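You operate a simulated robot arm through the tools that you are given. There is no shell and no other tool. Be economical: measure what you need, move in short steps, check, and stop when the job is done.

Carry out the task below with a simulated two-armed robot. There is one attempt and no reset: what you move stays moved.

TASK
Pick up the folded grey cover from the top of the black table with one hand, pass it to the other hand and put it on the top of the grey bench. Set down upright: folded grey cover.

The check looks at the end state, three seconds after you hand in, the way a careful person would. Anything else that was tipped, shoved, dropped, spilled or broken makes it a failure. A push-on lid holds only when it is set on centred and level and pressed home; a screw cap is set on level and turned clockwise until tight.

THE ROBOT
Two 7-joint arms with two-finger parallel grippers on one trunk, on a base that drives. Base frame: it is fixed to the floor where the robot stands at the start and does not move with it; the origin is under the middle of the robot, x ahead of it, y to its left, z up. Readings come in mm, degrees, newtons and seconds.
The left shoulder is at the start at [60, 143, 901], the right one opposite. With the tool pointing down near the work surface each hand reaches from about 320 to 740 mm from the robot's upright axis, wherever it stands, measured 20 degrees to its own side. Places, roughly: top of the grey bench [-1600, -3800, 800]. Payload 1.57 kg a hand.
The TCP of each hand is the grasp point between the finger pads, 30 mm short of the fingertips. In the tool frame z runs along the fingers and y along their closing line. Largest opening 110 mm; finger width 24, thickness 12; the body of the gripper, 48 by 112 mm, starts 78 mm behind the TCP.
Orientation is that of the tool frame in the base frame, as a unit quaternion [w, x, y, z]. With the fingers straight down and closing along the base's y, the tool's x points along the base's -x, its y along +y and its z along -z.

THE INTERFACE
- The arms move only by the tool send_rows. It takes "left_motion", "right_motion" or both (then of equal length, played together; a hand with none holds still); each is a list of rows, each a list of 3 entries, a list of its own where there are three numbers: the shift along the tool's x, y, z in units of 20 mm (1.0 is 20 mm), then the turn, a rotation vector about the tool's x, y, z in units of 4 degrees (1.0 is 4 degrees), then the gripper command, from -1 (fully open) to 1 (shut), values between in proportion. In form: [[[tx, ty, tz], [rx, ry, rz], jaw], ...]. A call has 1 to 10 rows; each row shifts and turns the commanded pose from where the row before left it, along the tool's axes as they then stand. A call with a number of a shift or a turn outside -1 to 1 is refused whole. Rows are played at 5 a second. More than 50 mm and 8.6 degrees between two rows, or a gripper value outside its range, and nothing of the call is played. A pose out of reach is approached as far as the arm can. The call stops where the force on the tool passes 40 N (or 10 N more than at its start, if that is more) or the arm is blocked; 0.2 s more then pass. The fingers move at their own pace (about 45 mm/s each) and stop on an object; they squeeze with about 38 N. The grip force told is the motor's: it shows also when the fingers shut on nothing. Time passes only in rows, and 0.2 s behind the last, so rows that do not move let the fingers close. The reply holds the time, the measured pose of the TCP, the force on the tool along the base axes, the opening and the grip force, in the units named above and with some noise, with the torque about the TCP (base axes, N m) and any sound that the robot's microphone picked up.
- Cameras (640 x 400 px; columns grow to the right, rows downward): "scene" is now at [45, -13.1, 1510.5]; the picture's right is [-0.16, -0.99, 0.00], its down [-0.76, 0.12, -0.64] and it looks along [0.63, -0.10, -0.77] (base axes); focal length 255 px, centre (320, 200). "left" rides on the left gripper at [70, -16, -141] in its tool frame; the picture's right is [0.23, 0.97, 0.00], its down [-0.85, 0.20, -0.48] and it looks along [-0.47, 0.11, 0.88] (tool axes); focal length 222 px, centre (320, 200). "right" rides on the right gripper at [70, 16, -141] in its tool frame; the picture's right is [-0.23, 0.97, 0.00], its down [-0.86, -0.20, -0.48] and it looks along [-0.47, -0.11, 0.88] (tool axes); focal length 222 px, centre (320, 200). There is no depth. A picture from a camera that has moved, and an enlarged one, comes with that camera's place and axes in the base frame and with its lens.
- get_image(camera): a new picture of that camera. It takes no simulated time.
- slide_trunk(by): slides the trunk up (or, below 0, down) by that many mm; the arms and the scene camera ride with it, the base frame stays. It gives what a move gives, with no picture.
- steer(legs): drives the robot by 1 to 6 legs, each [ahead, left, turn to the left] in mm, mm and degrees, along the robot's own axes; the way and the turn of a leg run together, so that a leg with both is an arc; at most 1500 mm and 180 degrees a leg. The arms and the cameras ride along, it lands a little off, and it stops where it bumps. It gives what a move gives.
- head_to(pan, tilt): turns the head with the scene camera to pan (to the left, within 86 degrees either way) and tilt (down, from -29 to 69), counted from straight ahead of the robot. It gives what a move gives.
- close_up(camera, box): a new picture of the part [left, top, right, bottom] of that camera's present view, enlarged. It takes no simulated time.
- finish_job(): hands the job in; it is judged then, once.

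Work in short steps. Places have to be worked out from the pictures, the camera data and where the tool is seen: move nearer, look again, correct. Check each grasp and each placing, and mend what went wrong. You have 120 turns and 92 pictures in all, those below and enlarged ones among them. Open the grippers and draw the arms clear of the work before you hand the job in, unless the task says otherwise; then end with one line.

The tools are called by a JSON object that holds its "op" and its "data". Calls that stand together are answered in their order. send_rows: Moves the arms, as the interface text tells. Its arguments: {"type":"object","properties":{"left_motion":{"type":"array","items":{"type":"array"}},"right_motion":{"type":"array","items":{"type":"array"}}},"required":[]} The other tools are called the same way: slide_trunk (by) slides the trunk up or down; steer (legs) drives the base; head_to (pan, tilt) turns the head that bears the scene camera; get_image (camera) takes a picture; close_up (camera, box) takes an enlarged picture of a part of a camera's view; finish_job () hands the job in.

At the start:

```text
time_s: 0.0
left_position: [459.5, 32.3, 964.4]
left_orientation: [-0.001, 0.0, 1.0, 0.0]
left_contact_force: [0.9, -0.4, 0.0]
left_torque: [-0.02, 0.04, 0.03]
left_grip_width: 110.2
left_grip_force: 0.0
right_position: [412.0, -296.0, 1053.4]
right_orientation: [0.0, 0.0, 1.0, 0.0]
right_contact_force: [-0.6, 0.3, 0.4]
right_torque: [0.0, 0.0, -0.02]
right_grip_width: 110.2
right_grip_force: 0.0
trunk travel left (down, up): [-500.0, 90.0]
robot x, y, heading: [-1.0, -0.2, -0.1]
head pan, tilt: [-9.2, 50.5]
```

scene: 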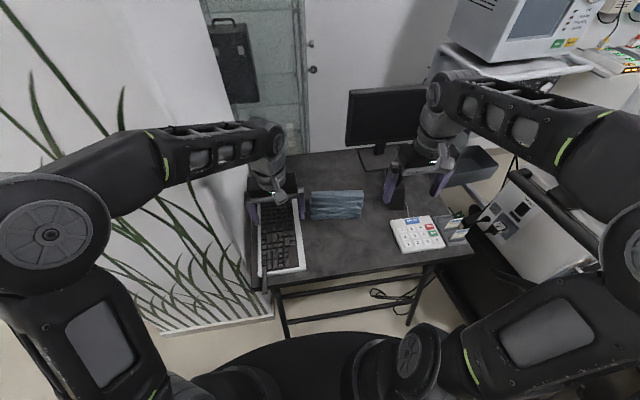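
right: 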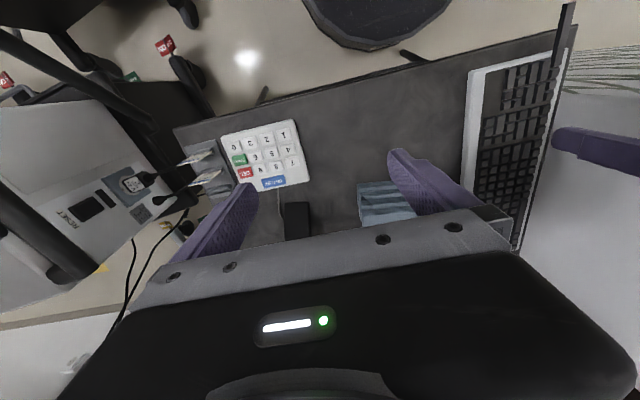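
left: 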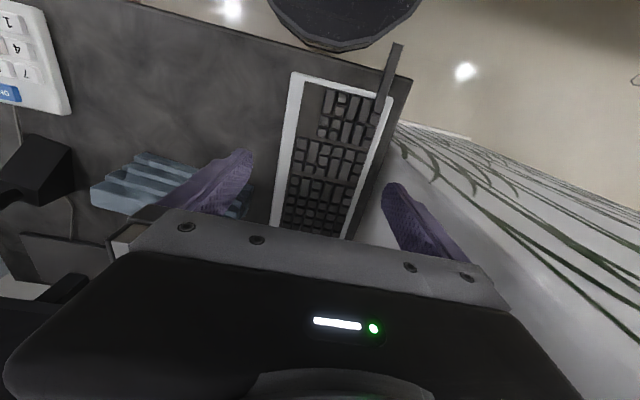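

The blue-grey folded thing at about (336,204) in the scene is likely the cover. I enlarge it to judge its size and shape.

{"op": "close_up", "data": {"camera": "scene", "box": [240, 140, 480, 290]}}

{"op": "close_up", "data": {"camera": "left", "box": [60, 120, 300, 270]}}

```text
2.67 times, centred on (360, 215) of scene
camera zoom: at [45.0, -13.1, 1510.5], right [-0.16, -0.99, 0.0], down [-0.76, 0.12, -0.64], along [0.63, -0.1, -0.77], focal length 679 px, centre (213, 160)
```

zoom: 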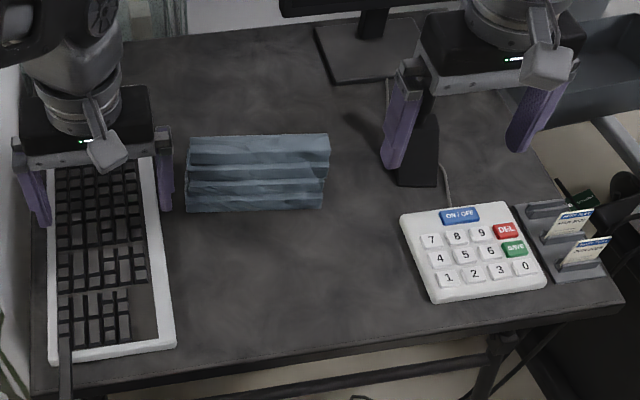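

```text
2.67 times, centred on (180, 195) of left
camera zoom: at [391.5, 16.1, 1105.4], right [-0.23, 0.97, 0.0], down [0.85, 0.2, 0.48], along [0.47, 0.11, -0.88], focal length 592 px, centre (693, 213)
```

zoom: 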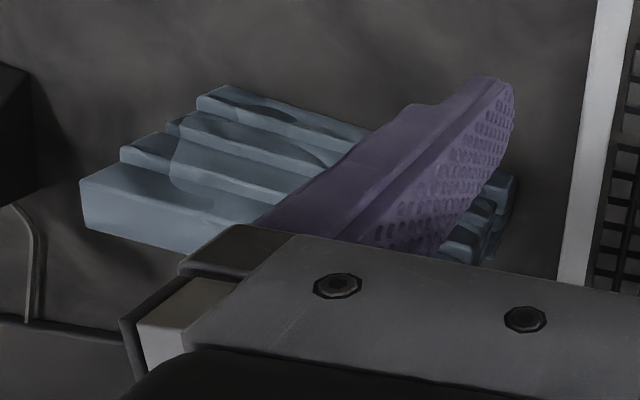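

The cover lies at about x 570–670, y -60…-250, stepped, its long side across. I will take it with the right hand on its right part, closing along x; first I bring that hand nearer and move the left hand aside.

{"op": "send_rows", "data": {"left_motion": [[[0.3, 0.6, -0.3], [0, 0, 0], -1], [[0.3, 0.6, -0.3], [0, 0, 0], -1], [[0.3, 0.6, -0.3], [0, 0, 0], -1], [[0.3, 0.6, -0.3], [0, 0, 0], -1], [[0.3, 0.6, -0.3], [0, 0, 0], -1], [[0.3, 0.6, -0.3], [0, 0, 0], -1], [[0.3, 0.6, -0.3], [0, 0, 0], -1], [[0.3, 0.6, -0.3], [0, 0, 0], -1], [[0.3, 0.6, -0.3], [0, 0, 0], -1], [[0.3, 0.6, -0.3], [0, 0, 0], -1]], "right_motion": [[[-0.9, 0.45, 0.2], [0, 0, 0], -1], [[-0.9, 0.45, 0.2], [0, 0, 0], -1], [[-0.9, 0.45, 0.2], [0, 0, 0], -1], [[-0.9, 0.45, 0.2], [0, 0, 0], -1], [[-0.9, 0.45, 0.2], [0, 0, 0], -1], [[-0.9, 0.45, 0.2], [0, 0, 0], -1], [[-0.9, 0.45, 0.2], [0, 0, 0], -1], [[-0.9, 0.45, 0.2], [0, 0, 0], -1], [[-0.9, 0.45, 0.2], [0, 0, 0], -1], [[-0.9, 0.45, 0.2], [0, 0, 0], -1]]}}

{"op": "send_rows", "data": {"left_motion": [[[0, 0, 0], [0, 0, 1], -1], [[0, 0, 0], [0, 0, 1], -1], [[0, 0, 0], [0, 0, 1], -1], [[0, 0, 0], [0, 0, 1], -1], [[0, 0, 0], [0, 0, 1], -1], [[0, 0, 0], [0, 0, 1], -1], [[0, 0, 0], [0, 0, 1], -1], [[0, 0, 0], [0, 0, 1], -1], [[0, 0, 0], [0, 0, 1], -1], [[0, 0, 0], [0, 0, 1], -1]], "right_motion": [[[0, 0, 0], [0, 0, -1], -1], [[0, 0, 0], [0, 0, -1], -1], [[0, 0, 0], [0, 0, -1], -1], [[0, 0, 0], [0, 0, -1], -1], [[0, 0, 0], [0, 0, -1], -1], [[0, 0, 0], [0, 0, -1], -1], [[0, 0, 0], [0, 0, -1], -1], [[0, 0, 0], [0, 0, -1], -1], [[0, 0, 0], [0, 0, -1], -1], [[0, 0, 0], [0, 0, -1], -1]]}}

```text
time_s: 2.2
left_position: [400.2, 152.9, 1025.4]
left_orientation: [-0.001, 0.0, 1.0, 0.001]
left_contact_force: [0.3, 0.2, -0.6]
left_torque: [0.02, 0.0, 0.05]
left_grip_width: 109.9
left_grip_force: 0.1
right_position: [593.8, -205.8, 1013.8]
right_orientation: [-0.001, 0.0, 1.0, 0.0]
right_contact_force: [-0.2, -0.2, 0.1]
right_torque: [-0.02, -0.01, 0.04]
right_grip_width: 110.2
right_grip_force: 0.0
trunk travel left (down, up): [-500.0, 90.0]
robot x, y, heading: [1.0, -0.2, -0.1]
head pan, tilt: [-9.2, 50.5]
```

```text
time_s: 4.4
left_position: [401.6, 151.1, 1024.5]
left_orientation: [0.0, 0.343, 0.939, 0.0]
left_contact_force: [0.2, 0.3, -0.6]
left_torque: [0.01, -0.03, -0.01]
left_grip_width: 109.8
left_grip_force: 0.0
right_position: [591.6, -205.2, 1012.8]
right_orientation: [0.0, -0.343, 0.939, 0.0]
right_contact_force: [0.5, 0.0, 0.3]
right_torque: [-0.01, 0.01, 0.0]
right_grip_width: 109.8
right_grip_force: 0.2
trunk travel left (down, up): [-500.0, 90.0]
robot x, y, heading: [0.6, 1.8, -0.2]
head pan, tilt: [-9.2, 50.5]
```

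Both turn freely; I continue to about 88 degrees and look.

{"op": "send_rows", "data": {"left_motion": [[[0, 0, 0], [0, 0, 1], -1], [[0, 0, 0], [0, 0, 1], -1], [[0, 0, 0], [0, 0, 1], -1], [[0, 0, 0], [0, 0, 1], -1], [[0, 0, 0], [0, 0, 1], -1], [[0, 0, 0], [0, 0, 1], -1], [[0, 0, 0], [0, 0, 1], -1], [[0, 0, 0], [0, 0, 1], -1], [[0, 0, 0], [0, 0, 1], -1], [[0, 0, 0], [0, 0, 1], -1]], "right_motion": [[[0, 0, 0], [0, 0, -1], -1], [[0, 0, 0], [0, 0, -1], -1], [[0, 0, 0], [0, 0, -1], -1], [[0, 0, 0], [0, 0, -1], -1], [[0, 0, 0], [0, 0, -1], -1], [[0, 0, 0], [0, 0, -1], -1], [[0, 0, 0], [0, 0, -1], -1], [[0, 0, 0], [0, 0, -1], -1], [[0, 0, 0], [0, 0, -1], -1], [[0, 0, 0], [0, 0, -1], -1]]}}

{"op": "get_image", "data": {"camera": "right"}}

{"op": "get_image", "data": {"camera": "scene"}}

```text
time_s: 6.6
left_position: [400.0, 152.1, 1024.8]
left_orientation: [0.0, 0.644, 0.765, 0.0]
left_contact_force: [-0.6, 0.7, -0.3]
left_torque: [0.02, -0.02, -0.02]
left_grip_width: 110.2
left_grip_force: 0.0
right_position: [593.2, -207.0, 1013.3]
right_orientation: [0.0, -0.643, 0.765, 0.0]
right_contact_force: [0.3, 1.1, -0.1]
right_torque: [0.01, -0.02, -0.02]
right_grip_width: 110.2
right_grip_force: 0.1
trunk travel left (down, up): [-500.0, 90.0]
robot x, y, heading: [1.2, 0.0, 0.2]
head pan, tilt: [-9.2, 50.5]
```

```text
86 pictures are left
camera right: at [563.3, -273.1, 1153.7], right [-0.92, 0.39, 0.0], down [0.34, 0.81, 0.48], along [0.19, 0.44, -0.88], focal length 222 px, centre (320, 200)
```

right: 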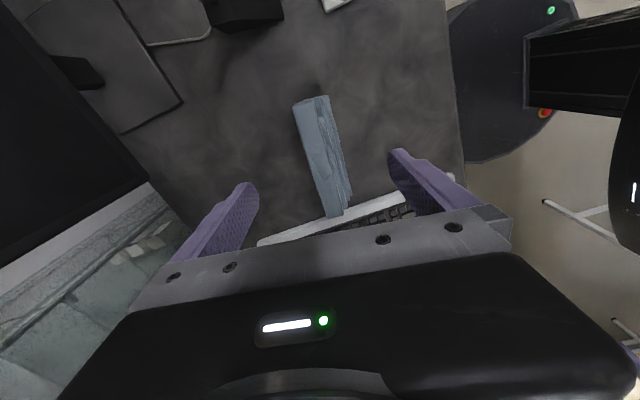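

```text
85 pictures are left
camera scene: at [45.1, -13.0, 1510.5], right [-0.16, -0.99, 0.0], down [-0.76, 0.12, -0.64], along [0.63, -0.1, -0.77], focal length 255 px, centre (320, 200)
```

scene: 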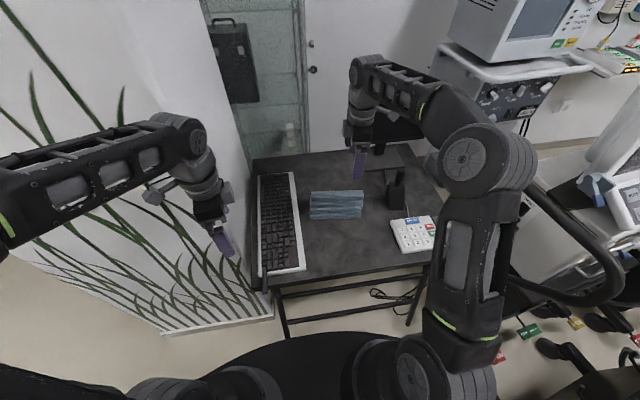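

{"op": "close_up", "data": {"camera": "right", "box": [240, 80, 400, 230]}}

{"op": "close_up", "data": {"camera": "scene", "box": [280, 170, 400, 245]}}

```text
2.67 times, centred on (320, 155) of right
camera zoom: at [563.3, -273.1, 1153.7], right [-0.92, 0.39, 0.0], down [0.34, 0.81, 0.48], along [0.19, 0.44, -0.88], focal length 592 px, centre (320, 320)
```

zoom: 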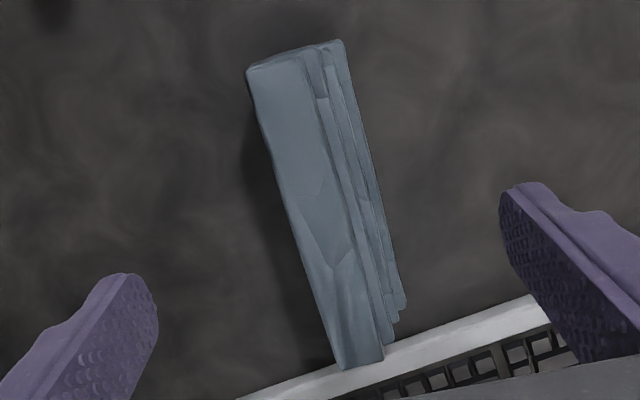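

```text
5.33 times, centred on (340, 208) of scene
camera zoom: at [45.1, -13.0, 1510.5], right [-0.16, -0.99, 0.0], down [-0.76, 0.12, -0.64], along [0.63, -0.1, -0.77], focal length 1358 px, centre (213, 160)
```

zoom: 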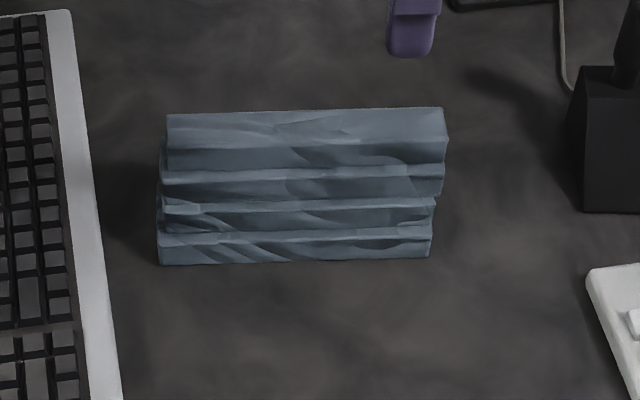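

The cover is a standing block: about 180 long, ~45 thick, ~105 tall (top z≈845), turned about 7.5°. I align the right hand over it near its right half and lower to just above the top.

{"op": "send_rows", "data": {"right_motion": [[[0.1, -0.1, 0.8], [0, 0, -0.6], -1], [[0, 0, 0.8], [0, 0, 0], -1], [[0, 0, 0.8], [0, 0, 0], -1], [[0, 0, 0.8], [0, 0, 0], -1], [[0, 0, 0.8], [0, 0, 0], -1], [[0, 0, 0.8], [0, 0, 0], -1], [[0, 0, 0.8], [0, 0, 0], -1], [[0, 0, 0.6], [0, 0, 0], -1], [[0, 0, 0], [0, 0, 0], -1]]}}

{"op": "get_image", "data": {"camera": "right"}}

{"op": "close_up", "data": {"camera": "scene", "box": [280, 140, 440, 240]}}

```text
time_s: 8.6
left_position: [400.1, 152.2, 1025.5]
left_orientation: [0.0, 0.642, 0.767, 0.0]
left_contact_force: [0.3, -0.5, -0.5]
left_torque: [0.0, 0.02, 0.0]
left_grip_width: 110.4
left_grip_force: 0.1
right_position: [594.2, -208.1, 888.3]
right_orientation: [0.0, -0.659, 0.753, 0.0]
right_contact_force: [0.3, 0.5, 1.0]
right_torque: [0.0, -0.02, 0.0]
right_grip_width: 110.0
right_grip_force: 0.0
trunk travel left (down, up): [-500.0, 90.0]
robot x, y, heading: [-4.6, -1.0, 0.2]
head pan, tilt: [-9.2, 50.5]
```

```text
82 pictures are left
camera right: at [567.5, -276.3, 1029.3], right [-0.94, 0.35, 0.0], down [0.31, 0.82, 0.48], along [0.17, 0.45, -0.88], focal length 222 px, centre (320, 200)
```

right: 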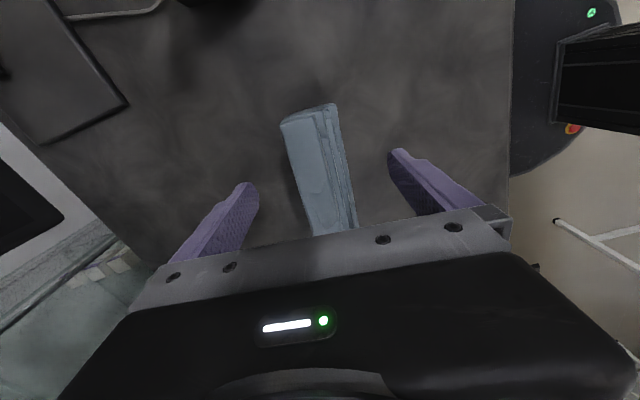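

```text
4.00 times, centred on (360, 190) of scene
camera zoom: at [45.0, -13.0, 1510.5], right [-0.16, -0.99, 0.0], down [-0.76, 0.12, -0.64], along [0.63, -0.1, -0.77], focal length 1018 px, centre (160, 240)
```

zoom: 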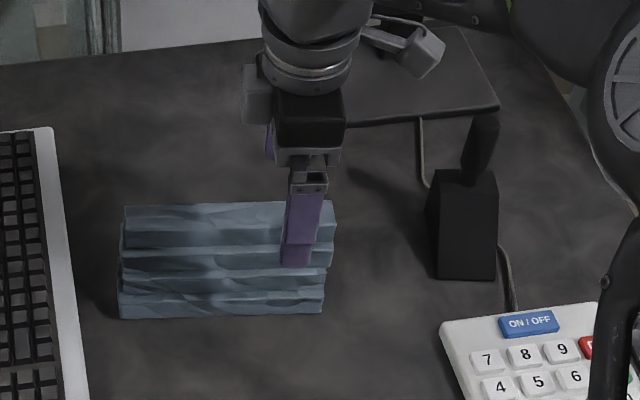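

The cover lies between the fingers, centred. I lower another 72 mm and close.

{"op": "send_rows", "data": {"right_motion": [[[0, 0.1, 0.6], [0, 0, 0], -1], [[0, 0, 0.6], [0, 0, 0], -1], [[0, 0, 0.6], [0, 0, 0], -1], [[0, 0, 0.6], [0, 0, 0], -1], [[0, 0, 0.6], [0, 0, 0], -1], [[0, 0, 0.6], [0, 0, 0], -1], [[0, 0, 0], [0, 0, 0], -1]]}}

{"op": "send_rows", "data": {"right_motion": [[[0, 0, 0], [0, 0, 0], 1], [[0, 0, 0], [0, 0, 0], 1], [[0, 0, 0], [0, 0, 0], 1], [[0, 0, 0], [0, 0, 0], 1], [[0, 0, 0], [0, 0, 0], 1], [[0, 0, 0], [0, 0, 0], 1]]}}

{"op": "get_image", "data": {"camera": "right"}}

{"op": "close_up", "data": {"camera": "scene", "box": [280, 140, 440, 240]}}

```text
time_s: 10.2
left_position: [400.9, 151.5, 1024.0]
left_orientation: [0.0, 0.643, 0.766, 0.0]
left_contact_force: [-0.7, 0.0, 0.0]
left_torque: [0.01, -0.02, -0.02]
left_grip_width: 110.0
left_grip_force: 0.1
right_position: [593.2, -209.6, 815.5]
right_orientation: [0.0, -0.659, 0.752, 0.0]
right_contact_force: [0.4, -0.3, 0.1]
right_torque: [-0.01, -0.02, 0.02]
right_grip_width: 110.2
right_grip_force: 0.1
trunk travel left (down, up): [-500.0, 90.0]
robot x, y, heading: [0.7, 0.4, -0.1]
head pan, tilt: [-9.2, 50.5]
```

```text
time_s: 11.6
left_position: [400.7, 151.7, 1024.7]
left_orientation: [0.0, 0.643, 0.765, 0.0]
left_contact_force: [-1.1, -0.3, -0.2]
left_torque: [0.01, 0.0, -0.02]
left_grip_width: 110.0
left_grip_force: 0.0
right_position: [591.4, -208.0, 815.2]
right_orientation: [0.0, -0.659, 0.752, 0.0]
right_contact_force: [1.0, -1.1, 1.1]
right_torque: [-0.01, -0.06, -0.02]
right_grip_width: 58.0
right_grip_force: 37.8
trunk travel left (down, up): [-500.0, 90.0]
robot x, y, heading: [-0.5, 1.9, 0.1]
head pan, tilt: [-9.2, 50.5]
```

```text
80 pictures are left
camera right: at [566.1, -276.1, 957.4], right [-0.94, 0.35, 0.0], down [0.31, 0.82, 0.48], along [0.17, 0.45, -0.88], focal length 222 px, centre (320, 200)
```

right: 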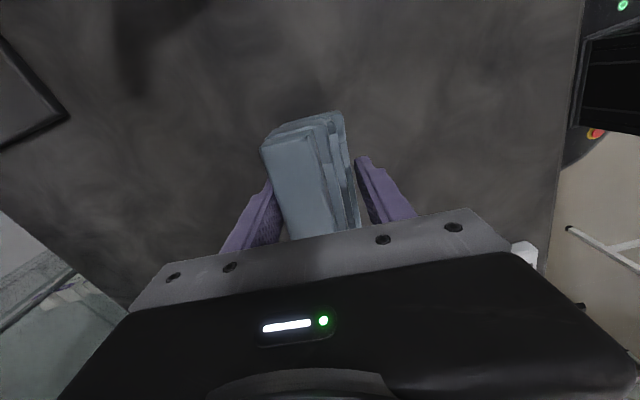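

```text
4.00 times, centred on (360, 190) of scene
camera zoom: at [45.1, -13.1, 1510.5], right [-0.16, -0.99, 0.0], down [-0.76, 0.12, -0.64], along [0.63, -0.1, -0.77], focal length 1018 px, centre (160, 240)
```

zoom: 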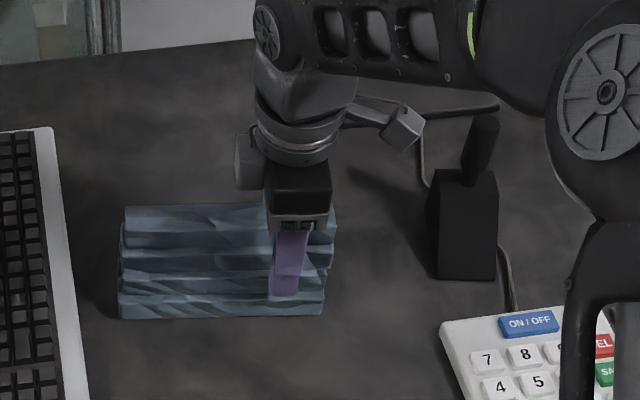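

Gripped at 58 mm with 38 N. I lift slowly and check.

{"op": "send_rows", "data": {"right_motion": [[[0, 0, -0.3], [0, 0, 0], 1], [[0, 0, -0.5], [0, 0, 0], 1], [[0, 0, -0.6], [0, 0, 0], 1], [[0, 0, -0.6], [0, 0, 0], 1], [[0, 0, -0.6], [0, 0, 0], 1], [[0, 0, -0.6], [0, 0, 0], 1], [[0, 0, -0.6], [0, 0, 0], 1], [[0, 0, -0.6], [0, 0, 0], 1], [[0, 0, -0.6], [0, 0, 0], 1], [[0, 0, 0], [0, 0, 0], 1]]}}

{"op": "get_image", "data": {"camera": "scene"}}

{"op": "get_image", "data": {"camera": "right"}}

```text
time_s: 13.8
left_position: [400.3, 151.0, 1024.8]
left_orientation: [-0.001, 0.643, 0.766, 0.0]
left_contact_force: [-0.1, 0.5, -0.1]
left_torque: [0.01, 0.01, 0.01]
left_grip_width: 109.8
left_grip_force: 0.1
right_position: [592.2, -209.0, 915.4]
right_orientation: [0.0, -0.658, 0.753, 0.0]
right_contact_force: [-0.8, 0.2, -2.9]
right_torque: [-0.12, 0.02, 0.0]
right_grip_width: 57.5
right_grip_force: 37.8
trunk travel left (down, up): [-500.0, 90.0]
robot x, y, heading: [0.8, -2.7, -0.1]
head pan, tilt: [-9.2, 50.5]
```

```text
78 pictures are left
camera scene: at [45.4, -13.1, 1510.5], right [-0.16, -0.99, 0.0], down [-0.76, 0.12, -0.64], along [0.63, -0.1, -0.77], focal length 255 px, centre (320, 200)
```

scene: 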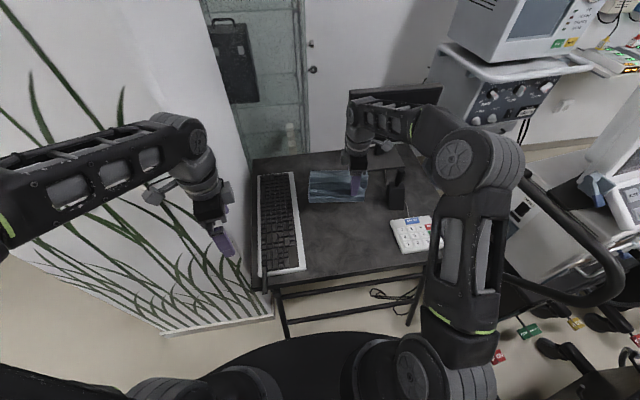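

```text
77 pictures are left
camera right: at [565.7, -275.8, 1057.5], right [-0.94, 0.35, 0.0], down [0.31, 0.82, 0.48], along [0.17, 0.45, -0.88], focal length 222 px, centre (320, 200)
```

right: 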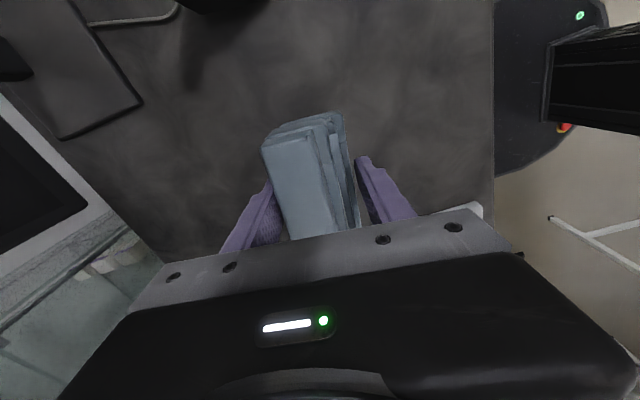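

Lifted cleanly (about 3 N). I raise it and bring it toward the robot's middle, squaring it to the base axes, and turn the left hand to match.

{"op": "send_rows", "data": {"left_motion": [[[0, 0, 0], [0, 0, 0.25], -1], [[0, 0, 0], [0, 0, 0.25], -1], [[0, 0, 0], [0, 0, 0.25], -1], [[0, 0, 0], [0, 0, 0.25], -1], [[0, 0, 0], [0, 0, 0.25], -1], [[0, 0, 0], [0, 0, 0.25], -1], [[0, 0, 0], [0, 0, 0.25], -1], [[0, 0, 0], [0, 0, 0.25], -1], [[0, 0, 0], [0, 0, 0.25], -1], [[0, 0, 0], [0, 0, 0.25], -1]], "right_motion": [[[-0.6, 0.79, -0.48], [0, 0, 0], 1], [[-0.6, 0.79, -0.48], [0, 0, 0], 1], [[-0.6, 0.79, -0.48], [0, 0, 0], 1], [[-0.6, 0.79, -0.48], [0, 0, 0], 1], [[-0.6, 0.79, -0.48], [0, 0, 0], 1], [[-0.6, 0.79, -0.48], [0, 0, 0], 1], [[-0.6, 0.79, -0.48], [0, 0, 0], 1], [[-0.6, 0.79, -0.48], [0, 0, 0], 1], [[-0.6, 0.79, -0.48], [0, 0, 0], 1], [[-0.6, 0.79, -0.48], [0, 0, 0], 1]]}}

{"op": "send_rows", "data": {"right_motion": [[[0, 0, 0], [0, 0, -0.45], 1], [[0, 0, 0], [0, 0, -0.45], 1], [[0, 0, 0], [0, 0, -0.45], 1], [[0, 0, 0], [0, 0, -0.45], 1], [[0, 0, 0], [0, 0, 0], 1]]}}

{"op": "get_image", "data": {"camera": "scene"}}

{"op": "get_image", "data": {"camera": "left"}}

```text
time_s: 16.0
left_position: [400.6, 151.7, 1025.0]
left_orientation: [0.001, 0.707, 0.707, 0.0]
left_contact_force: [0.7, -0.5, -0.3]
left_torque: [-0.01, 0.01, 0.0]
left_grip_width: 109.9
left_grip_force: 0.1
right_position: [450.5, -67.6, 1012.0]
right_orientation: [0.0, -0.659, 0.752, 0.0]
right_contact_force: [0.1, 0.5, -1.6]
right_torque: [-0.19, -0.02, 0.01]
right_grip_width: 57.4
right_grip_force: 38.1
trunk travel left (down, up): [-500.0, 90.0]
robot x, y, heading: [0.1, -1.2, 0.0]
head pan, tilt: [-9.2, 50.5]
```

```text
time_s: 17.2
left_position: [399.2, 152.2, 1024.4]
left_orientation: [-0.001, 0.707, 0.707, 0.0]
left_contact_force: [-0.8, 0.6, 0.5]
left_torque: [-0.01, -0.02, -0.01]
left_grip_width: 110.2
left_grip_force: 0.2
right_position: [450.3, -68.5, 1011.8]
right_orientation: [0.0, -0.705, 0.71, 0.0]
right_contact_force: [0.4, 0.4, -1.8]
right_torque: [-0.15, 0.02, 0.01]
right_grip_width: 57.7
right_grip_force: 38.6
trunk travel left (down, up): [-500.0, 90.0]
robot x, y, heading: [-2.5, 2.2, 0.0]
head pan, tilt: [-9.2, 50.5]
```

```text
76 pictures are left
camera scene: at [45.2, -13.0, 1510.5], right [-0.16, -0.99, 0.0], down [-0.76, 0.12, -0.64], along [0.63, -0.1, -0.77], focal length 255 px, centre (320, 200)
```

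scene: 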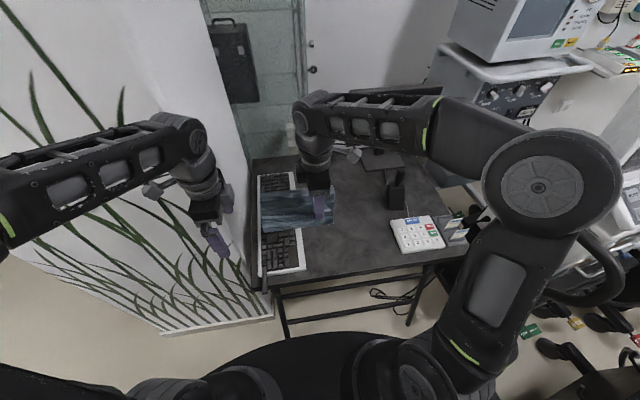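

```text
75 pictures are left
camera left: at [385.2, 222.2, 1165.3], right [0.97, 0.23, 0.0], down [0.2, -0.85, 0.48], along [0.11, -0.47, -0.88], focal length 222 px, centre (320, 200)
```

left: 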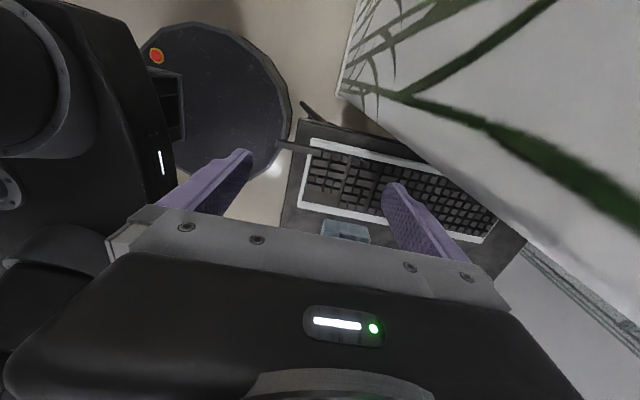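

Now I align the left hand with x=450, z=1012 and slide it along -y over the left part, in two steps.

{"op": "send_rows", "data": {"left_motion": [[[0, 0.65, 0.16], [0, 0, 0], -1], [[0, 0.65, 0.16], [0, 0, 0], -1], [[0, 0.65, 0.16], [0, 0, 0], -1], [[0, 0.6, 0.16], [0, 0, 0], -1], [[-0.6, 0, 0], [0, 0, 0], -1], [[-0.6, 0, 0], [0, 0, 0], -1], [[-0.6, 0, 0], [0, 0, 0], -1], [[0, 0, 0], [0, 0, 0], -1]]}}

{"op": "get_image", "data": {"camera": "left"}}

{"op": "close_up", "data": {"camera": "scene", "box": [190, 80, 390, 280]}}

```text
time_s: 19.0
left_position: [450.0, 116.6, 1011.0]
left_orientation: [0.0, 0.707, 0.707, 0.001]
left_contact_force: [-0.9, -0.5, 0.8]
left_torque: [0.0, 0.06, 0.0]
left_grip_width: 110.2
left_grip_force: 0.2
right_position: [451.0, -68.8, 1012.7]
right_orientation: [0.0, -0.704, 0.71, 0.0]
right_contact_force: [0.3, 0.5, -2.4]
right_torque: [-0.18, -0.01, -0.02]
right_grip_width: 57.5
right_grip_force: 37.8
trunk travel left (down, up): [-500.0, 90.0]
robot x, y, heading: [-4.1, -1.3, 0.2]
head pan, tilt: [-9.2, 50.5]
```

```text
74 pictures are left
camera left: at [436.3, 186.7, 1152.5], right [0.97, 0.23, 0.0], down [0.2, -0.85, 0.48], along [0.11, -0.47, -0.88], focal length 222 px, centre (320, 200)
```

left: 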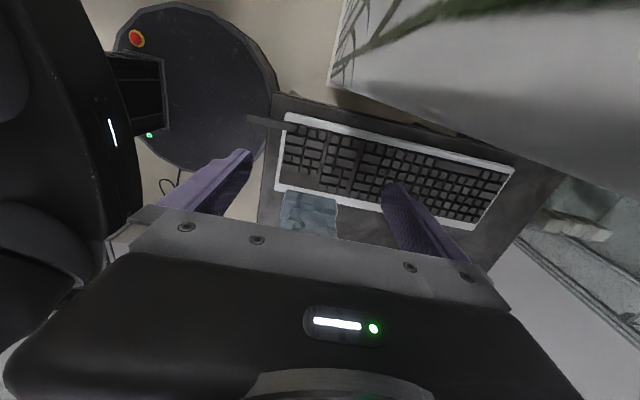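

```text
2.00 times, centred on (290, 180) of scene
camera zoom: at [45.2, -12.9, 1510.5], right [-0.16, -0.99, 0.0], down [-0.76, 0.12, -0.64], along [0.63, -0.1, -0.77], focal length 509 px, centre (380, 240)
```

zoom: 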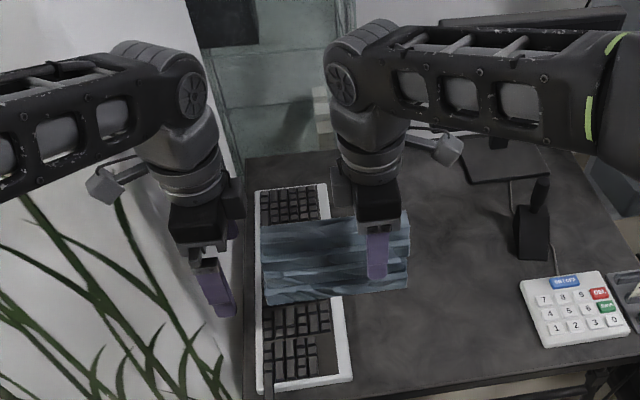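

Aligned: the cover's end sits between the left fingers' line. I slide in to y≈38 (about 106 mm from the right hand) and check.

{"op": "send_rows", "data": {"left_motion": [[[-0.6, 0, 0], [0, 0, 0], -1], [[-0.6, 0, 0], [0, 0, 0], -1], [[-0.6, 0, 0], [0, 0, 0], -1], [[-0.6, 0, 0], [0, 0, 0], -1], [[-0.6, 0, 0], [0, 0, 0], -1], [[-0.6, 0, 0], [0, 0, 0], -1], [[-0.3, 0, 0], [0, 0, 0], -1], [[0, 0, 0], [0, 0, 0], -1]]}}

{"op": "get_image", "data": {"camera": "left"}}

{"op": "close_up", "data": {"camera": "scene", "box": [190, 80, 390, 280]}}

```text
time_s: 20.8
left_position: [450.3, 37.7, 1011.5]
left_orientation: [0.0, 0.707, 0.707, 0.0]
left_contact_force: [-0.4, -1.1, 0.2]
left_torque: [-0.03, -0.01, 0.02]
left_grip_width: 110.1
left_grip_force: 0.1
right_position: [451.7, -69.7, 1013.6]
right_orientation: [0.0, -0.704, 0.71, 0.0]
right_contact_force: [0.4, 0.5, -3.2]
right_torque: [-0.14, 0.01, 0.02]
right_grip_width: 57.6
right_grip_force: 38.2
trunk travel left (down, up): [-500.0, 90.0]
robot x, y, heading: [2.1, -0.0, -0.1]
head pan, tilt: [-9.2, 50.5]
```

```text
72 pictures are left
camera left: at [435.7, 108.1, 1152.7], right [0.97, 0.23, 0.0], down [0.2, -0.86, 0.48], along [0.11, -0.47, -0.88], focal length 222 px, centre (320, 200)
```

left: 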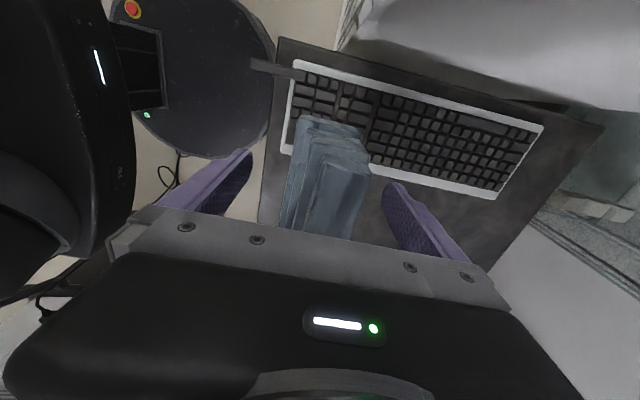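

```text
2.00 times, centred on (290, 180) of scene
camera zoom: at [45.2, -13.0, 1510.5], right [-0.16, -0.99, 0.0], down [-0.76, 0.12, -0.64], along [0.63, -0.1, -0.77], focal length 509 px, centre (380, 240)
```

zoom: 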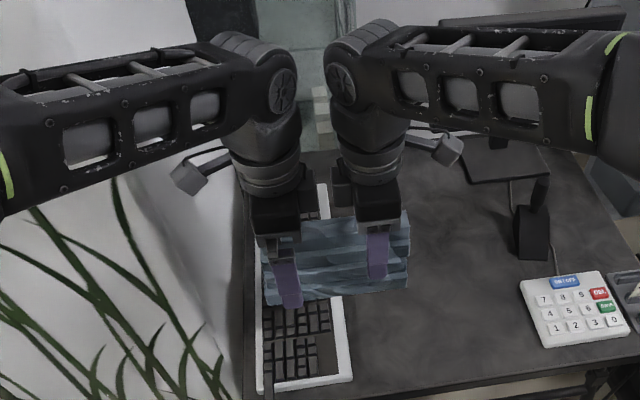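

The left fingers straddle the cover, clear of the right hand. I close the left hand while the right keeps holding.

{"op": "send_rows", "data": {"left_motion": [[[0, 0, 0], [0, 0, 0], 1], [[0, 0, 0], [0, 0, 0], 1], [[0, 0, 0], [0, 0, 0], 1], [[0, 0, 0], [0, 0, 0], 1], [[0, 0, 0], [0, 0, 0], 1], [[0, 0, 0], [0, 0, 0], 1], [[0, 0, 0], [0, 0, 0], 1]], "right_motion": [[[0, 0, 0], [0, 0, 0], 1], [[0, 0, 0], [0, 0, 0], 1], [[0, 0, 0], [0, 0, 0], 1], [[0, 0, 0], [0, 0, 0], 1], [[0, 0, 0], [0, 0, 0], 1], [[0, 0, 0], [0, 0, 0], 1], [[0, 0, 0], [0, 0, 0], 1]]}}

```text
time_s: 22.4
left_position: [450.1, 37.8, 1011.9]
left_orientation: [0.001, 0.707, 0.707, -0.001]
left_contact_force: [5.5, -0.1, 0.7]
left_torque: [0.1, 0.17, -0.19]
left_grip_width: 57.6
left_grip_force: 38.2
right_position: [451.2, -68.6, 1012.2]
right_orientation: [-0.001, -0.705, 0.709, 0.0]
right_contact_force: [-6.3, -0.4, 0.8]
right_torque: [0.09, -0.16, 0.83]
right_grip_width: 57.7
right_grip_force: 37.9
trunk travel left (down, up): [-500.0, 90.0]
robot x, y, heading: [2.3, -1.6, -0.0]
head pan, tilt: [-9.2, 50.5]
```

Both hold (57.6 mm, 38 N). I open the right hand and withdraw it straight up, then aside.

{"op": "send_rows", "data": {"right_motion": [[[0, 0, 0], [0, 0, 0], -1], [[0, 0, 0], [0, 0, 0], -1], [[0, 0, 0], [0, 0, 0], -1], [[0, 0, 0], [0, 0, 0], -1], [[0, 0, 0], [0, 0, 0], -1], [[0, 0, 0], [0, 0, 0], -1]], "left_motion": [[[0, 0, 0], [0, 0, 0], 1], [[0, 0, 0], [0, 0, 0], 1], [[0, 0, 0], [0, 0, 0], 1], [[0, 0, 0], [0, 0, 0], 1], [[0, 0, 0], [0, 0, 0], 1], [[0, 0, 0], [0, 0, 0], 1]]}}

{"op": "get_image", "data": {"camera": "left"}}

{"op": "get_image", "data": {"camera": "right"}}

```text
time_s: 23.8
left_position: [451.1, 37.9, 1012.4]
left_orientation: [0.0, 0.707, 0.707, 0.0]
left_contact_force: [0.0, -0.4, 0.0]
left_torque: [0.15, -0.05, 0.0]
left_grip_width: 57.7
left_grip_force: 38.0
right_position: [451.1, -68.4, 1012.6]
right_orientation: [-0.001, -0.704, 0.71, 0.0]
right_contact_force: [-0.5, -0.2, -0.8]
right_torque: [0.0, 0.01, -0.01]
right_grip_width: 110.3
right_grip_force: 0.2
trunk travel left (down, up): [-500.0, 90.0]
robot x, y, heading: [-0.8, 1.2, 0.1]
head pan, tilt: [-9.2, 50.5]
```

```text
70 pictures are left
camera left: at [435.7, 108.3, 1152.6], right [0.97, 0.23, 0.0], down [0.2, -0.86, 0.48], along [0.11, -0.47, -0.88], focal length 222 px, centre (320, 200)
```

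left: 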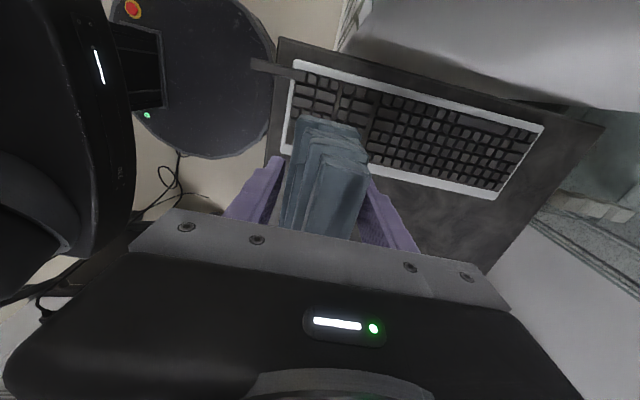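

```text
69 pictures are left
camera right: at [433.5, -139.1, 1153.7], right [-0.97, 0.23, 0.0], down [0.21, 0.85, 0.48], along [0.11, 0.47, -0.88], focal length 222 px, centre (320, 200)
```

right: 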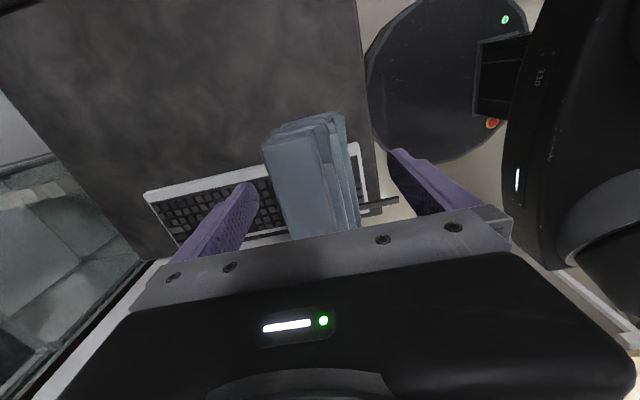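

The left hand alone holds it firmly. I slide the right hand out along -y and back toward the body.

{"op": "send_rows", "data": {"right_motion": [[[0.9, 0, 0], [0, 0, 0], -1], [[0.9, 0, 0], [0, 0, 0], -1], [[0.9, 0, 0], [0, 0, 0], -1], [[0.9, 0, 0], [0, 0, 0], -1], [[0.9, 0, 0], [0, 0, 0], -1], [[0.9, 0, 0], [0, 0, 0], -1], [[0.9, 0, 0], [0, 0, 0], -1], [[0.9, 0.9, 0], [0, 0, 0], -1], [[0.9, 0.9, 0], [0, 0, 0], -1], [[0.9, 0.9, 0], [0, 0, 0], -1]], "left_motion": [[[0, 0, 0], [0, 0, 0], 1], [[0, 0, 0], [0, 0, 0], 1], [[0, 0, 0], [0, 0, 0], 1], [[0, 0, 0], [0, 0, 0], 1], [[0, 0, 0], [0, 0, 0], 1], [[0.3, -0.6, -0.3], [0, 0, 0], 1], [[0.3, -0.6, -0.3], [0, 0, 0], 1], [[0.3, -0.6, -0.3], [0, 0, 0], 1], [[0.3, -0.6, -0.3], [0, 0, 0], 1], [[0.3, -0.6, -0.3], [0, 0, 0], 1]]}}

{"op": "head_to", "data": {"pan": -86, "tilt": 20}}

{"op": "get_image", "data": {"camera": "scene"}}

```text
time_s: 26.0
left_position: [390.2, 67.6, 1042.0]
left_orientation: [0.0, 0.707, 0.707, 0.0]
left_contact_force: [-0.8, -0.9, -3.3]
left_torque: [0.19, 0.02, -0.03]
left_grip_width: 57.8
left_grip_force: 38.0
right_position: [394.8, -247.5, 1011.8]
right_orientation: [0.0, -0.705, 0.709, 0.001]
right_contact_force: [0.1, 0.6, -0.7]
right_torque: [-0.01, -0.03, 0.01]
right_grip_width: 110.1
right_grip_force: 0.1
trunk travel left (down, up): [-500.0, 90.0]
robot x, y, heading: [-5.2, -1.7, -0.1]
head pan, tilt: [-9.2, 50.5]
```

```text
time_s: 27.5
left_position: [391.2, 67.4, 1041.4]
left_orientation: [0.0, 0.707, 0.707, -0.001]
left_contact_force: [0.1, 0.3, -2.4]
left_torque: [0.13, -0.01, 0.01]
left_grip_width: 57.9
left_grip_force: 38.0
right_position: [397.2, -248.5, 1011.7]
right_orientation: [0.001, -0.705, 0.71, 0.0]
right_contact_force: [-0.1, -0.3, -0.1]
right_torque: [0.01, 0.01, -0.01]
right_grip_width: 110.2
right_grip_force: 0.0
trunk travel left (down, up): [-500.0, 90.0]
robot x, y, heading: [-0.1, 1.8, -0.1]
head pan, tilt: [-85.9, 20.0]
```

```text
68 pictures are left
camera scene: at [-23.8, -93.7, 1556.7], right [-1.0, -0.07, 0.0], down [-0.02, 0.34, -0.94], along [0.07, -0.94, -0.34], focal length 255 px, centre (320, 200)
```

scene: 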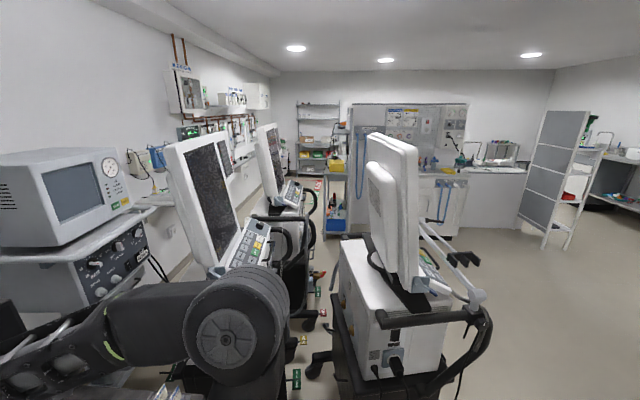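

I enlarge the direction of the bench (expected near pixel (449,164)).

{"op": "close_up", "data": {"camera": "scene", "box": [320, 90, 640, 290]}}

{"op": "head_to", "data": {"pan": -86, "tilt": 55}}

{"op": "get_image", "data": {"camera": "scene"}}

```text
2.00 times, centred on (480, 190) of scene
camera zoom: at [-23.8, -93.7, 1556.7], right [-1.0, -0.07, 0.0], down [-0.02, 0.34, -0.94], along [0.07, -0.94, -0.34], focal length 509 px, centre (0, 220)
```

zoom: 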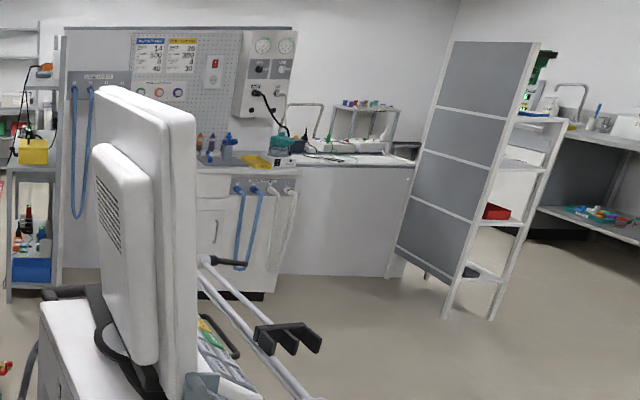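

```text
time_s: 28.5
left_position: [392.0, 67.1, 1042.0]
left_orientation: [0.0, 0.707, 0.707, -0.001]
left_contact_force: [0.3, 0.5, -3.5]
left_torque: [0.11, -0.02, -0.01]
left_grip_width: 57.8
left_grip_force: 38.3
right_position: [396.0, -248.6, 1012.0]
right_orientation: [0.001, -0.705, 0.709, 0.0]
right_contact_force: [0.1, 0.5, -0.4]
right_torque: [0.02, 0.01, -0.02]
right_grip_width: 110.0
right_grip_force: 0.1
trunk travel left (down, up): [-500.0, 90.0]
robot x, y, heading: [1.6, 0.7, -0.1]
head pan, tilt: [-85.9, 55.0]
```

```text
66 pictures are left
camera scene: at [-25.3, -72.8, 1504.7], right [-1.0, -0.07, 0.0], down [-0.06, 0.82, -0.57], along [0.04, -0.57, -0.82], focal length 255 px, centre (320, 200)
```

scene: 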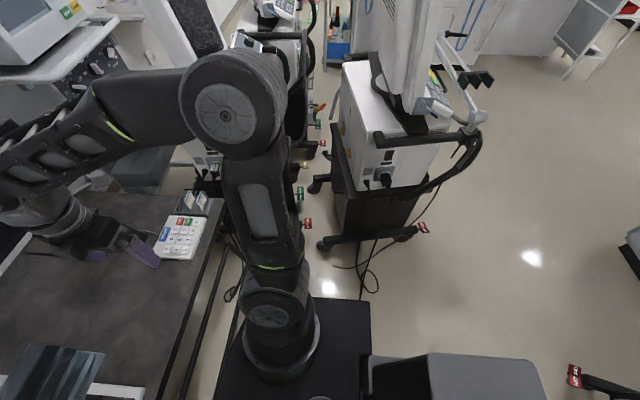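

The route lies right-behind, between carts. I look over the left-rear side as well before backing up.

{"op": "head_to", "data": {"pan": 86, "tilt": 40}}

{"op": "get_image", "data": {"camera": "scene"}}

{"op": "head_to", "data": {"pan": -86, "tilt": 40}}

{"op": "get_image", "data": {"camera": "scene"}}

```text
time_s: 31.1
left_position: [391.0, 66.0, 1041.4]
left_orientation: [0.001, 0.707, 0.707, 0.001]
left_contact_force: [0.5, 0.7, -2.3]
left_torque: [0.18, 0.0, -0.01]
left_grip_width: 57.8
left_grip_force: 37.9
right_position: [396.9, -248.6, 1010.4]
right_orientation: [0.0, -0.704, 0.71, -0.001]
right_contact_force: [-0.4, -0.3, 0.5]
right_torque: [-0.01, -0.01, 0.0]
right_grip_width: 110.2
right_grip_force: 0.1
trunk travel left (down, up): [-500.0, 90.0]
robot x, y, heading: [-2.7, 0.6, 0.1]
head pan, tilt: [85.9, 40.0]
```

```text
65 pictures are left
camera scene: at [-24.4, 84.0, 1525.3], right [1.0, -0.07, 0.0], down [-0.05, -0.64, -0.77], along [0.05, 0.76, -0.64], focal length 255 px, centre (320, 200)
```

scene: 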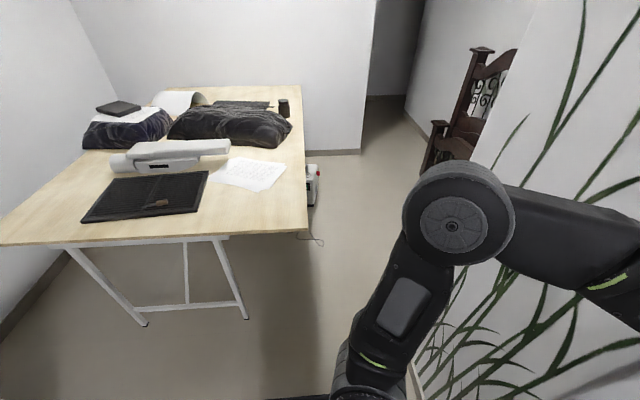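

```text
time_s: 33.7
left_position: [391.7, 68.0, 1040.1]
left_orientation: [-0.001, 0.707, 0.707, 0.001]
left_contact_force: [0.2, -0.3, -2.5]
left_torque: [0.13, 0.0, -0.01]
left_grip_width: 57.5
left_grip_force: 38.4
right_position: [396.2, -248.0, 1012.0]
right_orientation: [-0.001, -0.705, 0.709, 0.0]
right_contact_force: [0.1, 0.1, -0.2]
right_torque: [0.01, -0.02, 0.02]
right_grip_width: 109.6
right_grip_force: 0.0
trunk travel left (down, up): [-500.0, 90.0]
robot x, y, heading: [-2.4, 2.6, -0.2]
head pan, tilt: [-85.9, 40.0]
```

```text
64 pictures are left
camera scene: at [-24.4, -85.6, 1525.3], right [-1.0, -0.07, 0.0], down [-0.05, 0.64, -0.77], along [0.05, -0.76, -0.64], focal length 255 px, centre (320, 200)
```

scene: 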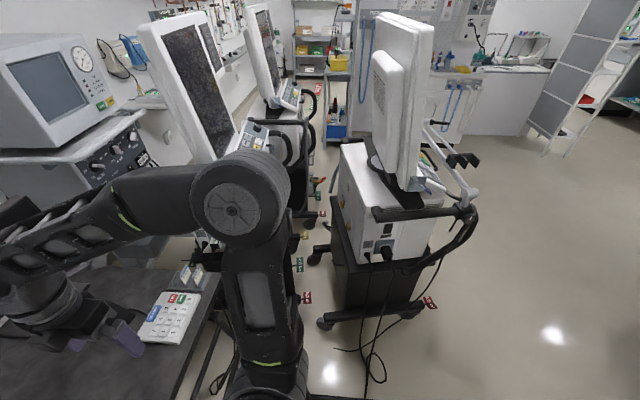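

Space behind is free for a while. I back up 450 mm and turn right 60°, then look.

{"op": "steer", "data": {"legs": [[-450, 0, 0], [0, 0, -90]]}}

{"op": "head_to", "data": {"pan": -25, "tilt": 35}}

{"op": "get_image", "data": {"camera": "scene"}}

```text
time_s: 40.2
left_position: [-376.4, -391.7, 1042.1]
left_orientation: [0.0, 1.0, 0.005, 0.0]
left_contact_force: [0.3, 0.3, -2.1]
left_torque: [0.0, -0.19, 0.0]
left_grip_width: 57.7
left_grip_force: 37.8
right_position: [-694.3, -399.1, 1012.7]
right_orientation: [0.001, -0.002, 1.0, 0.0]
right_contact_force: [0.6, -0.5, 0.0]
right_torque: [-0.01, -0.01, 0.05]
right_grip_width: 110.1
right_grip_force: 0.2
trunk travel left (down, up): [-500.0, 90.0]
robot x, y, heading: [-450.2, -0.7, -89.2]
head pan, tilt: [-85.9, 40.0]
```

```text
time_s: 41.5
left_position: [-376.1, -390.8, 1041.0]
left_orientation: [0.0, 1.0, 0.005, 0.0]
left_contact_force: [-0.1, -0.1, -3.0]
left_torque: [0.01, -0.13, 0.01]
left_grip_width: 57.6
left_grip_force: 38.2
right_position: [-692.5, -398.8, 1010.8]
right_orientation: [0.0, -0.001, 1.0, 0.001]
right_contact_force: [-0.5, 0.3, 0.0]
right_torque: [0.0, 0.01, 0.02]
right_grip_width: 110.1
right_grip_force: 0.0
trunk travel left (down, up): [-500.0, 90.0]
robot x, y, heading: [-448.8, 5.2, -89.3]
head pan, tilt: [-25.0, 35.0]
```

```text
63 pictures are left
camera scene: at [-486.3, -51.2, 1532.8], right [-0.91, 0.41, 0.0], down [0.24, 0.52, -0.82], along [-0.34, -0.75, -0.57], focal length 255 px, centre (320, 200)
```

scene: 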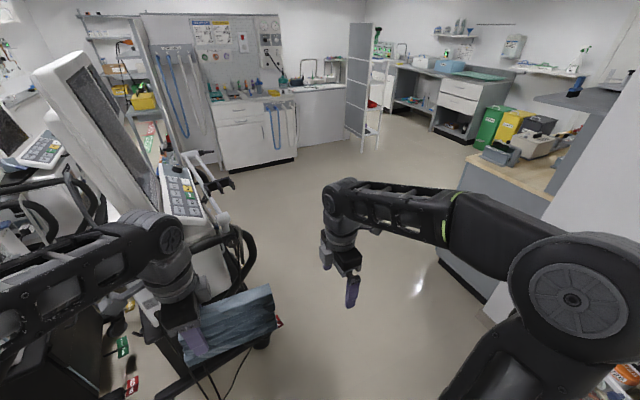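

The left cart is close to the carried cover, and something stands at my right. I look right before strafing.

{"op": "head_to", "data": {"pan": -80, "tilt": 45}}

{"op": "get_image", "data": {"camera": "scene"}}

```text
time_s: 42.8
left_position: [-376.5, -390.5, 1043.2]
left_orientation: [0.0, 1.0, 0.005, 0.0]
left_contact_force: [-0.3, -0.9, -2.3]
left_torque: [0.05, -0.15, 0.01]
left_grip_width: 57.7
left_grip_force: 38.0
right_position: [-694.0, -398.0, 1010.8]
right_orientation: [0.001, -0.002, 1.0, 0.0]
right_contact_force: [0.2, 0.7, -0.3]
right_torque: [-0.01, 0.0, 0.0]
right_grip_width: 110.0
right_grip_force: 0.1
trunk travel left (down, up): [-500.0, 90.0]
robot x, y, heading: [-455.1, 2.5, -89.5]
head pan, tilt: [-80.0, 45.0]
```

```text
62 pictures are left
camera scene: at [-529.7, 13.9, 1518.1], right [-0.18, 0.98, 0.0], down [0.69, 0.13, -0.71], along [-0.7, -0.13, -0.71], focal length 255 px, centre (320, 200)
```

scene: 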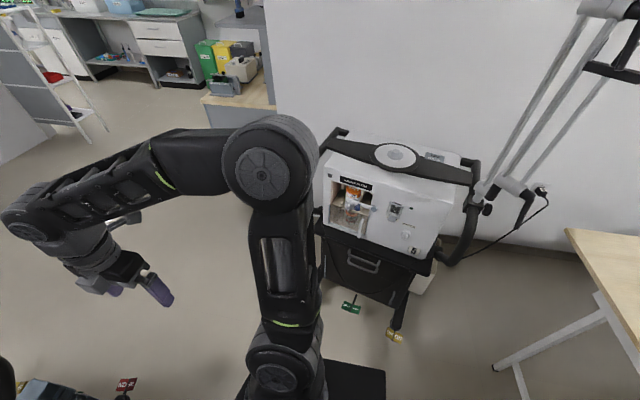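

The rear cart occupies y>-200, x<-1090; the left cart reaches about x=-670. I thread diagonally between them: to (-700,-200), then to (-1200,-550).

{"op": "steer", "data": {"legs": [[200, -250, 0], [350, -500, 0]]}}

{"op": "head_to", "data": {"pan": 0, "tilt": 30}}

{"op": "get_image", "data": {"camera": "scene"}}

```text
time_s: 46.1
left_position: [-753.7, -679.2, 1041.2]
left_orientation: [-0.002, 1.0, 0.005, 0.001]
left_contact_force: [-0.5, -0.9, -3.0]
left_torque: [0.02, -0.18, 0.0]
left_grip_width: 57.9
left_grip_force: 37.9
right_position: [-1070.9, -686.1, 1011.5]
right_orientation: [0.0, -0.001, 1.0, 0.0]
right_contact_force: [-0.6, 0.0, 0.1]
right_torque: [0.03, 0.02, 0.03]
right_grip_width: 109.9
right_grip_force: 0.1
trunk travel left (down, up): [-500.0, 90.0]
robot x, y, heading: [-826.0, -287.2, -89.8]
head pan, tilt: [-80.0, 45.0]
stopped in leg 2: the robot was blocked; the commanded pose is now the measured one
```

```text
time_s: 47.6
left_position: [-754.5, -677.2, 1041.8]
left_orientation: [0.0, 1.0, 0.005, -0.001]
left_contact_force: [0.2, 0.2, -3.0]
left_torque: [-0.02, -0.13, -0.02]
left_grip_width: 57.6
left_grip_force: 38.5
right_position: [-1069.9, -683.6, 1012.2]
right_orientation: [0.0, -0.002, 1.0, 0.0]
right_contact_force: [0.1, 0.0, -0.7]
right_torque: [0.0, 0.01, 0.02]
right_grip_width: 109.9
right_grip_force: 0.0
trunk travel left (down, up): [-500.0, 90.0]
robot x, y, heading: [-826.5, -288.9, -89.8]
head pan, tilt: [0.0, 30.0]
```

```text
61 pictures are left
camera scene: at [-825.3, -348.0, 1540.6], right [-1.0, -0.01, 0.0], down [0.0, 0.5, -0.87], along [0.01, -0.87, -0.5], focal length 255 px, centre (320, 200)
```

scene: 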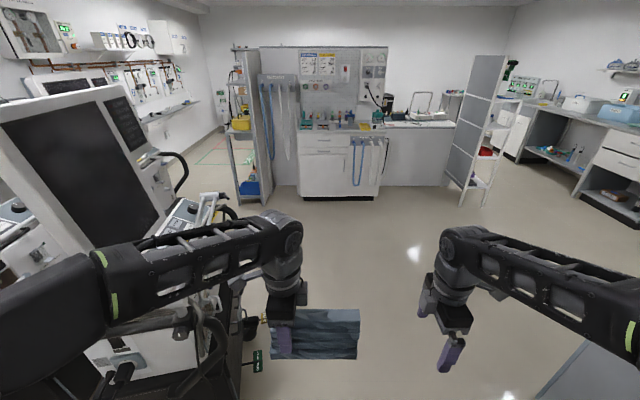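

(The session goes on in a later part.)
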